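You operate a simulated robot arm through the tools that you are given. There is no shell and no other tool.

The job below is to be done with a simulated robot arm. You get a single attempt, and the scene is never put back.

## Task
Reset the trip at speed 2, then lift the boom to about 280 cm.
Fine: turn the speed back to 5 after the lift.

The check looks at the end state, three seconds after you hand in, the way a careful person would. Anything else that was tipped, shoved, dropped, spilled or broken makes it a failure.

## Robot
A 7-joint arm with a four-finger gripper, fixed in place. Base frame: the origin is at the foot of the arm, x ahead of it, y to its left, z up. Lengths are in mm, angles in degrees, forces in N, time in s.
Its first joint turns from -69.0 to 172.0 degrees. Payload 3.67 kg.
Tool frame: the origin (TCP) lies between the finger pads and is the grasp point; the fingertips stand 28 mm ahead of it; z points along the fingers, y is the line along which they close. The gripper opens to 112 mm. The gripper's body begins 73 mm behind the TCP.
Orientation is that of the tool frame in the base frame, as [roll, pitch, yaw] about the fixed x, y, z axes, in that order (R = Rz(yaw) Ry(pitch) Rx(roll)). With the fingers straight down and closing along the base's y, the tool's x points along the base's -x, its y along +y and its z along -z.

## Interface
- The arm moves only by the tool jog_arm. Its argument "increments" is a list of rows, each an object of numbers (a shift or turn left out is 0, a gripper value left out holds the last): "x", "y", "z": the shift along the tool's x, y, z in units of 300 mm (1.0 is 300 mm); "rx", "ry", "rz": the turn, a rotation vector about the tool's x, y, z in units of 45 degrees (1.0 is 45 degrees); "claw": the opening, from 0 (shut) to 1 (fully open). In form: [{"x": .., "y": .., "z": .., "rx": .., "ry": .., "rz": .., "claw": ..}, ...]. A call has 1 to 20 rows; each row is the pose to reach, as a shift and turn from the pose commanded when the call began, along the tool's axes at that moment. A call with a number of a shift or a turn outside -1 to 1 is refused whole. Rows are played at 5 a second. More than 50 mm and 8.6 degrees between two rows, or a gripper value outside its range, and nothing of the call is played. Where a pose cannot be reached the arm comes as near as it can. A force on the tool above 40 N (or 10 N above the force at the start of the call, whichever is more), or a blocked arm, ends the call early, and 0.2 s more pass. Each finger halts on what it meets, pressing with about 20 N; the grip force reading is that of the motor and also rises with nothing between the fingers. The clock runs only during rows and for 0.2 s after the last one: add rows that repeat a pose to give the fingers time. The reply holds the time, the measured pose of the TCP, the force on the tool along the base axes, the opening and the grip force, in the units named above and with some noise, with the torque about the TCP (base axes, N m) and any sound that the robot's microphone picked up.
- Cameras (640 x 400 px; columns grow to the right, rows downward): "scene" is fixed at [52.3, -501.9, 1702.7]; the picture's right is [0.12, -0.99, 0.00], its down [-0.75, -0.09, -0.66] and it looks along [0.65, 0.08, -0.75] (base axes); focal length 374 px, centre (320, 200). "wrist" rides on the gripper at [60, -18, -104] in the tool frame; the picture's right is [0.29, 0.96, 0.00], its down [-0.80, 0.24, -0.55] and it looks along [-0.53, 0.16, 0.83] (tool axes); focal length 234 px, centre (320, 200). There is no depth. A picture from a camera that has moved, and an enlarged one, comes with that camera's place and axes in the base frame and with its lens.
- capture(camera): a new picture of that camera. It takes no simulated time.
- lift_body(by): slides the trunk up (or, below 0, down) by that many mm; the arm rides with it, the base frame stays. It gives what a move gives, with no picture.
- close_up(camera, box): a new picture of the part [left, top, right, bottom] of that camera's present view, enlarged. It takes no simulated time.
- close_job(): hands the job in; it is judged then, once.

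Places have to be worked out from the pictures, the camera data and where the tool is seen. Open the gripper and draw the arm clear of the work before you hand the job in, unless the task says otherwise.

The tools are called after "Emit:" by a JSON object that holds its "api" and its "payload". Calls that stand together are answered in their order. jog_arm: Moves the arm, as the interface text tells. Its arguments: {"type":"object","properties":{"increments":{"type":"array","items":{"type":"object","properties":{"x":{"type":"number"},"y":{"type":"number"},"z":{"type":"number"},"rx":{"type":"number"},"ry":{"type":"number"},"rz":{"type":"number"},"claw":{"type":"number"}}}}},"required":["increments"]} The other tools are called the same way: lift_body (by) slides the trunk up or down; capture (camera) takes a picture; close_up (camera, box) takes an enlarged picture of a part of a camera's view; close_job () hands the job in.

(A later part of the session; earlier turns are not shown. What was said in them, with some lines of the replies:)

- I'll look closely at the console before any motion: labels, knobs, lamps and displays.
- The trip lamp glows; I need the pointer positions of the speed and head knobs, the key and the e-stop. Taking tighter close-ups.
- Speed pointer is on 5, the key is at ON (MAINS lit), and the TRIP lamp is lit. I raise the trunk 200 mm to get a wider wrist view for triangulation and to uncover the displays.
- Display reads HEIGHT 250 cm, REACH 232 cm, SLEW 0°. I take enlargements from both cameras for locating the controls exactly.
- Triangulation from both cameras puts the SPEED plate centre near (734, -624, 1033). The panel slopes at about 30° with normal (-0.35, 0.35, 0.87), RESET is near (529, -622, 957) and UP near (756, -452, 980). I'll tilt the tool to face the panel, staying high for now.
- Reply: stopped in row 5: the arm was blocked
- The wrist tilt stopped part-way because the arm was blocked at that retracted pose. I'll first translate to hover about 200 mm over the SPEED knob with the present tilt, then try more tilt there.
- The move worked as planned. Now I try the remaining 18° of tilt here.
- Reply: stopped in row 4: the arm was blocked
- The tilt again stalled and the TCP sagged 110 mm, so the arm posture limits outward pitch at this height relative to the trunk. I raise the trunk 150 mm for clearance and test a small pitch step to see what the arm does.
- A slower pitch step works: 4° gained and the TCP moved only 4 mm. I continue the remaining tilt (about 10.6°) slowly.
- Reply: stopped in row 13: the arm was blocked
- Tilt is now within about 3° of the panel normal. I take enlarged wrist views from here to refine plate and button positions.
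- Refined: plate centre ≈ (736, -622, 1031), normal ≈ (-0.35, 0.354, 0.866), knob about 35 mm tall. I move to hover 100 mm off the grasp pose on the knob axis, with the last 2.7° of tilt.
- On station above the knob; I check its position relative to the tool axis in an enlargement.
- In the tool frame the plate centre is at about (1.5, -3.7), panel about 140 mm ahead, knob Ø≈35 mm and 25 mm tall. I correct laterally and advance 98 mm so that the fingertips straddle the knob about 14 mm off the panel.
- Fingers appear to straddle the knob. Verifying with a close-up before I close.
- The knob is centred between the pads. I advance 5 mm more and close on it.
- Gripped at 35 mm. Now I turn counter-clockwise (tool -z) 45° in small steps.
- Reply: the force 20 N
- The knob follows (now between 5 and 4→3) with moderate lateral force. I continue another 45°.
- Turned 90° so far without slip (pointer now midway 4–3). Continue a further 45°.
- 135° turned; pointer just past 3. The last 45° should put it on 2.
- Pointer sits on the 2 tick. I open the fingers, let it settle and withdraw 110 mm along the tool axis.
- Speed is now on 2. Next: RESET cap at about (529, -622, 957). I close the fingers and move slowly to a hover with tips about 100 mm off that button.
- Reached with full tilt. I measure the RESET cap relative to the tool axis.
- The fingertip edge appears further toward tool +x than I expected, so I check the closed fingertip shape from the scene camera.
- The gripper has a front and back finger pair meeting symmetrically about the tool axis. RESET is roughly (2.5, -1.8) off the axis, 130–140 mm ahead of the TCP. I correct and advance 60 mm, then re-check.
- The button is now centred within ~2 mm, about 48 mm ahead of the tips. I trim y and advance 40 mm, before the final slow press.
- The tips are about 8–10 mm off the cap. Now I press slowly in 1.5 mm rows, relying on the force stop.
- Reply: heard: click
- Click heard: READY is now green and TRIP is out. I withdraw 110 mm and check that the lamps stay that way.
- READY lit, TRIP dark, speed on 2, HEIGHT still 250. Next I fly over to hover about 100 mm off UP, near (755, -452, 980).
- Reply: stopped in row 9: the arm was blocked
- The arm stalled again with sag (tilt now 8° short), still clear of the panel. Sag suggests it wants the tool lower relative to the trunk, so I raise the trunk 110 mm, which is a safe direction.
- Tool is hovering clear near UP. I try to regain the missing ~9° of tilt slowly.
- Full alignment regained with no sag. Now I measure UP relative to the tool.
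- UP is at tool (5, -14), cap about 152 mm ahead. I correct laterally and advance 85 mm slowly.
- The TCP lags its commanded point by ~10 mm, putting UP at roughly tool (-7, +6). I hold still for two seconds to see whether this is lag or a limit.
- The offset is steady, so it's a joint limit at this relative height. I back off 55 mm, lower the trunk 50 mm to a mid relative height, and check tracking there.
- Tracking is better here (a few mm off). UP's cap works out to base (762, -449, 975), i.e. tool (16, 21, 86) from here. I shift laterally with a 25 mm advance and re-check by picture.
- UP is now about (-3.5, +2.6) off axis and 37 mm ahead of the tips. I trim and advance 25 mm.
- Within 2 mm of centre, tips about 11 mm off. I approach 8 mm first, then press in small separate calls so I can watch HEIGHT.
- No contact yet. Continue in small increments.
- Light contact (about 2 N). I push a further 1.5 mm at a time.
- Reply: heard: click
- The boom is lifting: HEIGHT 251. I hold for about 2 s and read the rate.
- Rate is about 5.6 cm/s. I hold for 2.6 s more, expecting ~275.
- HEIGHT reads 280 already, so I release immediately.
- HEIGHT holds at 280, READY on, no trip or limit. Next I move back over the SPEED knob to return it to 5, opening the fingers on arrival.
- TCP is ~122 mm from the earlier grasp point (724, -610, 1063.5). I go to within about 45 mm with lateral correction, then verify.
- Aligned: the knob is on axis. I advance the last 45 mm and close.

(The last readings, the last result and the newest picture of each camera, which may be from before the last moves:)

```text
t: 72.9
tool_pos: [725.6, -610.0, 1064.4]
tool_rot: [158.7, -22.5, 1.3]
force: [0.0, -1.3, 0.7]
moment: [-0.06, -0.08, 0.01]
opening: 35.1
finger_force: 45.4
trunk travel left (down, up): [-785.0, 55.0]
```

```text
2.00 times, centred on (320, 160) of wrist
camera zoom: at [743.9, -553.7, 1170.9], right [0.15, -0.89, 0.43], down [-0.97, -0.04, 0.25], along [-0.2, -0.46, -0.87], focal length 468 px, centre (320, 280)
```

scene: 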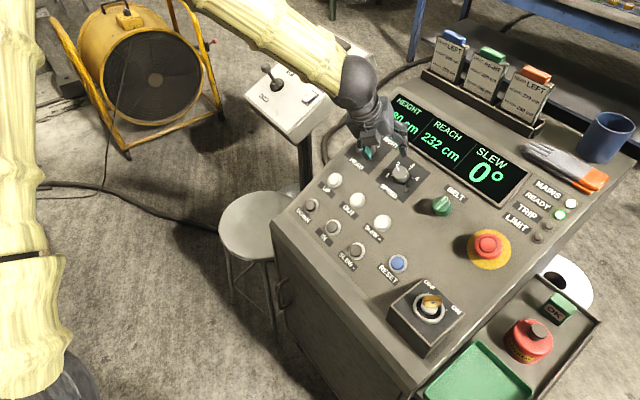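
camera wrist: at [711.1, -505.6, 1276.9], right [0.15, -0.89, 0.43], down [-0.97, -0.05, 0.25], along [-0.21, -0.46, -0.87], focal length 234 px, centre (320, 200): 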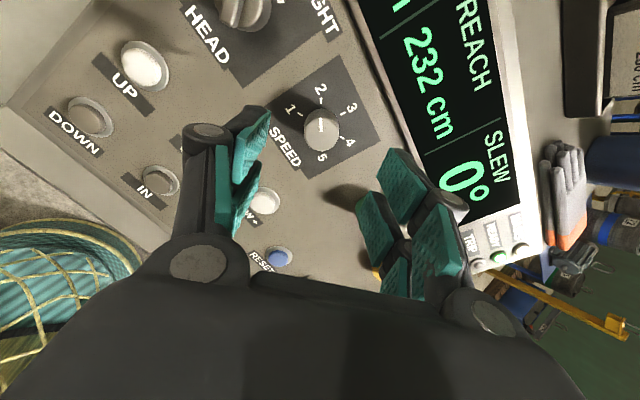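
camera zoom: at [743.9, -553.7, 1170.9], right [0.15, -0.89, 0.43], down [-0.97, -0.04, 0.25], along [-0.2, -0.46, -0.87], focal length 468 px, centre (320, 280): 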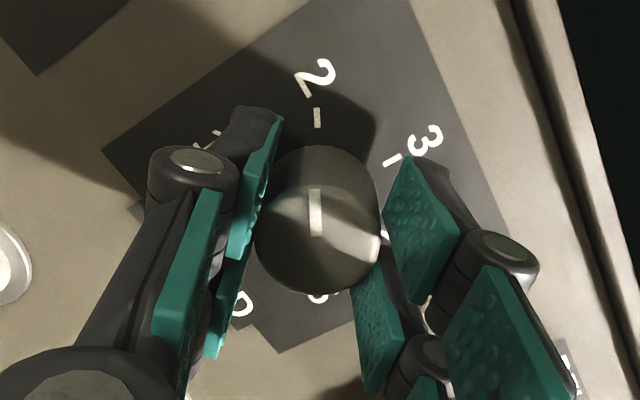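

Gripped well centred. I turn clockwise (tool +z) 45° at a time, back toward 5.

Emit:
{"api": "jog_arm", "payload": {"increments": [{"rz": 0.1}, {"rz": 0.2}, {"rz": 0.3}, {"rz": 0.4}, {"rz": 0.5}, {"rz": 0.6}, {"rz": 0.7}, {"rz": 0.8}, {"rz": 0.9}, {"rz": 1.0}, {"rz": 1.0}]}}

Emit:
{"api": "jog_arm", "payload": {"increments": [{"rz": 0.1}, {"rz": 0.2}, {"rz": 0.3}, {"rz": 0.4}, {"rz": 0.5}, {"rz": 0.6}, {"rz": 0.7}, {"rz": 0.8}, {"rz": 0.9}, {"rz": 1.0}, {"rz": 1.0}]}}

Emit:
{"api": "capture", "payload": {"camera": "wrist"}}

```text
t: 75.3
tool_pos: [723.5, -610.3, 1064.6]
tool_rot: [-177.8, -30.4, -48.5]
force: [-3.1, -15.1, 0.0]
moment: [-0.35, 0.18, -0.23]
opening: 34.8
finger_force: 44.8
trunk travel left (down, up): [-785.0, 55.0]
```

```text
t: 77.7
tool_pos: [721.7, -611.5, 1064.7]
tool_rot: [-156.1, -19.3, -97.1]
force: [-22.0, -4.9, -14.7]
moment: [0.48, 0.54, 0.03]
opening: 34.7
finger_force: 44.8
trunk travel left (down, up): [-785.0, 55.0]
```

```text
taken
camera wrist: at [694.3, -628.5, 1180.9], right [-0.92, -0.29, -0.27], down [-0.33, 0.94, 0.12], along [0.22, 0.2, -0.96], focal length 234 px, centre (320, 200)
```

wrist: 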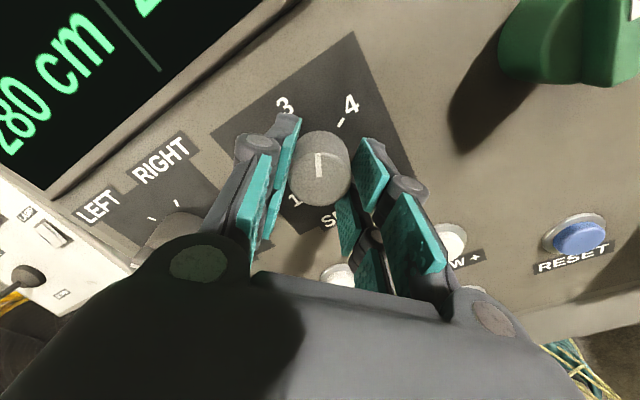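

Pointer is following (midway 3–4), but lateral load has risen to ~27 N along tool +y. I relieve by shifting 2 mm that way while turning another 45°.

Emit:
{"api": "jog_arm", "payload": {"increments": [{"y": 0.004}, {"y": 0.007}, {"y": 0.007, "rz": 0.1}, {"y": 0.007, "rz": 0.2}, {"y": 0.007, "rz": 0.3}, {"y": 0.007, "rz": 0.4}, {"y": 0.007, "rz": 0.5}, {"y": 0.007, "rz": 0.6}, {"y": 0.007, "rz": 0.7}, {"y": 0.007, "rz": 0.8}, {"y": 0.007, "rz": 0.9}, {"y": 0.007, "rz": 1.0}, {"y": 0.007, "rz": 1.0}]}}

Emit:
{"api": "capture", "payload": {"camera": "wrist"}}

```text
t: 80.5
tool_pos: [722.0, -611.0, 1064.5]
tool_rot: [-149.4, 2.0, -137.5]
force: [-11.1, -1.1, -7.4]
moment: [0.31, -0.06, 0.18]
opening: 34.6
finger_force: 44.8
trunk travel left (down, up): [-785.0, 55.0]
```

```text
taken
camera wrist: at [650.4, -624.0, 1161.0], right [-0.76, 0.42, -0.5], down [0.25, 0.89, 0.38], along [0.6, 0.17, -0.78], focal length 234 px, centre (320, 200)
```

wrist: 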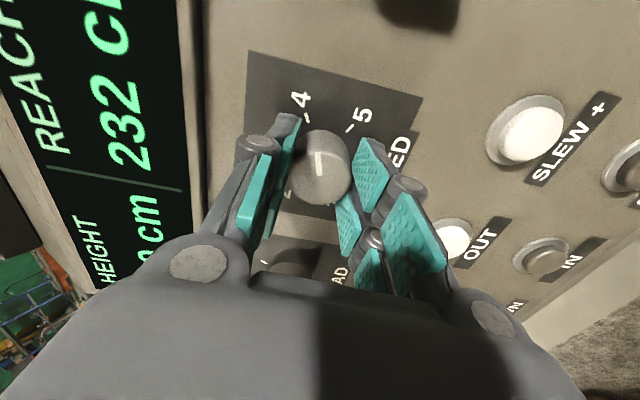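

Load dropped to 13 N. Final 45° to reach 5.

Emit:
{"api": "jog_arm", "payload": {"increments": [{"rz": 0.1}, {"rz": 0.2}, {"rz": 0.3}, {"rz": 0.4}, {"rz": 0.5}, {"rz": 0.6}, {"rz": 0.7}, {"rz": 0.8}, {"rz": 0.9}, {"rz": 1.0}, {"rz": 1.0}]}}

Emit:
{"api": "capture", "payload": {"camera": "wrist"}}

Emit:
{"api": "close_up", "payload": {"camera": "wrist", "box": [220, 60, 420, 260]}}

```text
t: 82.9
tool_pos: [722.1, -609.0, 1064.1]
tool_rot: [-158.8, 22.5, -178.6]
force: [-5.2, -3.1, -2.6]
moment: [-0.14, -0.67, 0.24]
opening: 34.3
finger_force: 44.7
trunk travel left (down, up): [-785.0, 55.0]
```

```text
taken
camera wrist: at [626.9, -589.7, 1137.1], right [-0.15, 0.89, -0.43], down [0.56, 0.44, 0.7], along [0.81, -0.13, -0.57], focal length 234 px, centre (320, 200)
```

wrist: 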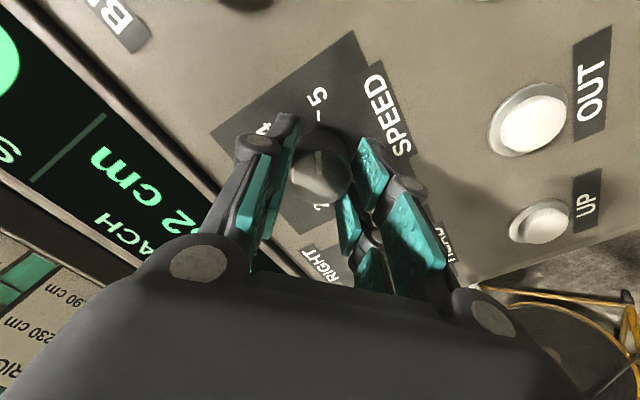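

```text
2.00 times, centred on (320, 160) of wrist
camera zoom: at [626.9, -589.7, 1137.1], right [-0.15, 0.89, -0.43], down [0.56, 0.44, 0.7], along [0.81, -0.13, -0.57], focal length 468 px, centre (320, 280)
```

zoom: 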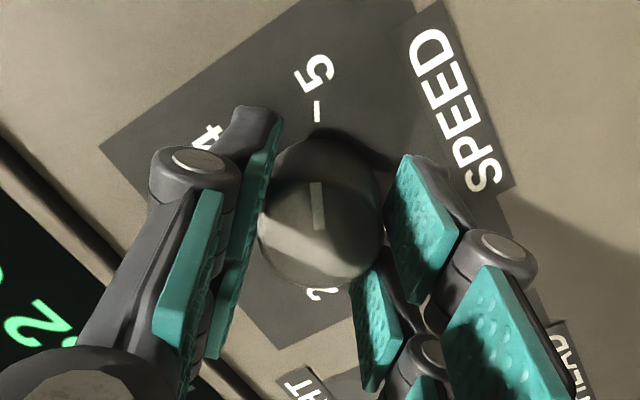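

Pointer lines up with 5. I open, withdraw 120 mm, and check the panel.

Emit:
{"api": "jog_arm", "payload": {"increments": [{"claw": 0.45}, {"claw": 0.6}, {"claw": 0.6}, {"z": -0.05, "claw": 0.6}, {"z": -0.11, "claw": 0.6}, {"z": -0.18, "claw": 0.6}, {"z": -0.25, "claw": 0.6}, {"z": -0.32, "claw": 0.6}, {"z": -0.4, "claw": 0.6}, {"z": -0.4, "claw": 0.6}]}}

Emit:
{"api": "close_up", "payload": {"camera": "wrist", "box": [250, 30, 410, 190]}}

Emit:
{"api": "capture", "payload": {"camera": "scene"}}

Emit:
{"api": "close_up", "payload": {"camera": "scene", "box": [370, 80, 570, 240]}}

```text
t: 85.1
tool_pos: [680.1, -566.3, 1165.9]
tool_rot: [-158.8, 22.4, -178.7]
force: [0.9, 0.1, -0.4]
moment: [0.0, 0.01, 0.0]
opening: 67.4
finger_force: 0.1
trunk travel left (down, up): [-785.0, 55.0]
```

```text
2.50 times, centred on (330, 110) of wrist
camera zoom: at [585.4, -546.1, 1239.8], right [-0.15, 0.89, -0.43], down [0.56, 0.44, 0.7], along [0.81, -0.13, -0.57], focal length 585 px, centre (295, 425)
```

zoom: 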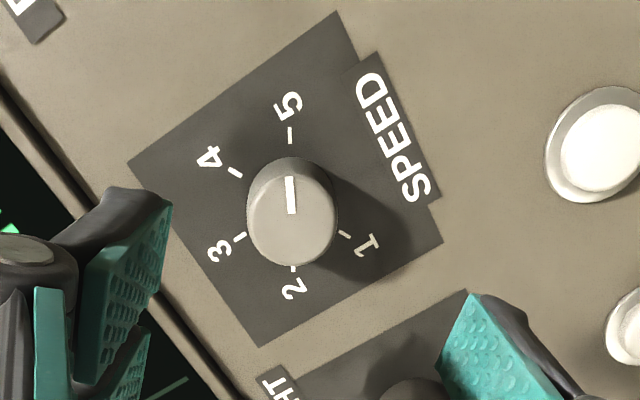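

```text
taken
```

scene: 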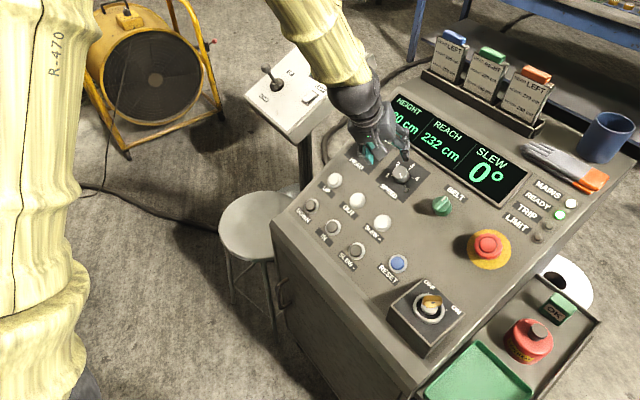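

```text
2.50 times, centred on (470, 160) of scene
camera zoom: at [52.3, -501.9, 1702.7], right [0.12, -0.99, 0.0], down [-0.75, -0.09, -0.66], along [0.65, 0.08, -0.75], focal length 935 px, centre (-55, 300)
```

zoom: 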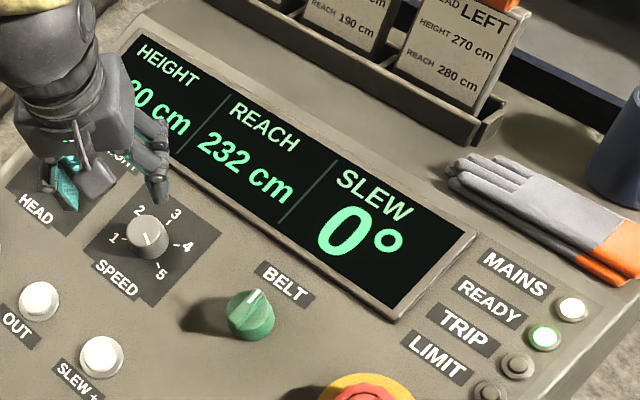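

Speed is at 5, READY lit. I withdraw further (another 120 mm along the tool axis, gripper fully open, trunk up) to leave the work clear and see the whole display.

Emit:
{"api": "jog_arm", "payload": {"increments": [{"z": -0.05, "claw": 0.6}, {"z": -0.1, "claw": 0.7}, {"z": -0.15, "claw": 0.8}, {"z": -0.2, "claw": 0.9}, {"z": -0.25, "claw": 1.0}, {"z": -0.3, "claw": 1.0}, {"z": -0.35, "claw": 1.0}, {"z": -0.4, "claw": 1.0}]}}

Emit:
{"api": "lift_body", "payload": {"by": 50}}

Emit:
{"api": "capture", "payload": {"camera": "scene"}}

Emit:
{"api": "close_up", "payload": {"camera": "scene", "box": [330, 80, 530, 240]}}

```text
t: 86.9
tool_pos: [634.4, -522.8, 1272.0]
tool_rot: [-158.7, 22.5, -178.6]
force: [-0.1, -0.1, 0.0]
moment: [-0.02, 0.03, -0.01]
opening: 111.8
finger_force: 0.0
trunk travel left (down, up): [-785.0, 55.0]
```

```text
t: 87.8
tool_pos: [634.3, -523.0, 1321.3]
tool_rot: [-158.7, 22.5, -178.8]
force: [-0.1, 0.4, -0.1]
moment: [0.05, -0.02, -0.01]
opening: 111.8
finger_force: 0.0
trunk travel left (down, up): [-835.0, 5.0]
```

```text
taken
```

scene: 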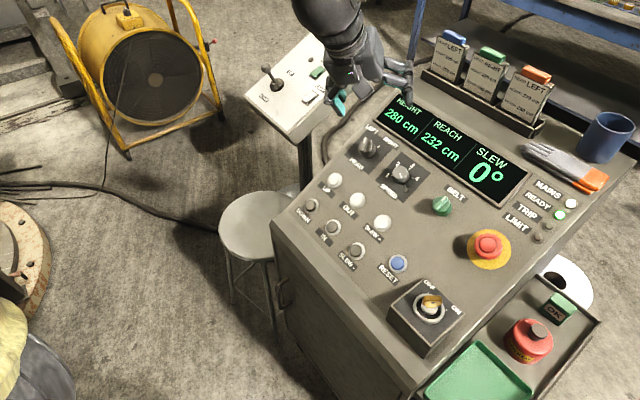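

```text
2.50 times, centred on (430, 160) of scene
camera zoom: at [52.3, -501.9, 1702.7], right [0.12, -0.99, 0.0], down [-0.75, -0.09, -0.66], along [0.65, 0.08, -0.75], focal length 935 px, centre (45, 300)
```

zoom: 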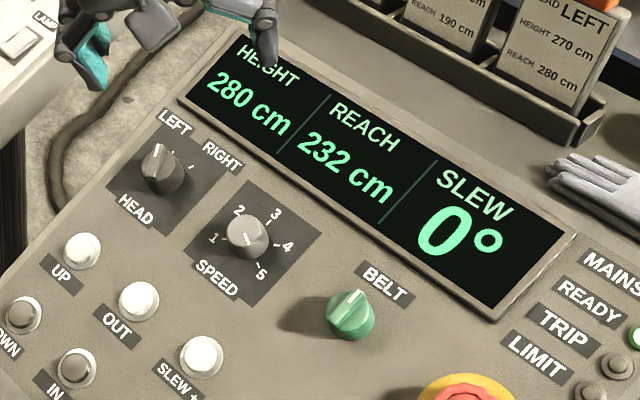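

HEIGHT is 280 cm, REACH 232 cm and SLEW 0°, with the speed at 5, READY lit and TRIP dark. Nothing else has been disturbed, and the arm is clear with its gripper open. I'm handing in the job.

Emit:
{"api": "close_job", "payload": {}}

```text
The job is handed in.
```

The trip is reset, the boom is at 280 cm, and the speed is back at 5.

- **Reset:** I turned the speed from 5 to 2 and pressed RESET. The TRIP lamp went out and READY came on.
- **Lift:** I held UP at speed 2 until the height went from 250 to 280 cm. It still read 280 after I released the button, with reach (232 cm) and slew (0°) unchanged.
- **Speed:** I turned the knob back to 5 after the lift.

On the way to UP, the arm stalled at a joint limit and sagged, but it stayed clear of the panel. I saw nothing tipped or moved in the pictures. The gripper was open and the arm clear of the console when I handed the job in.
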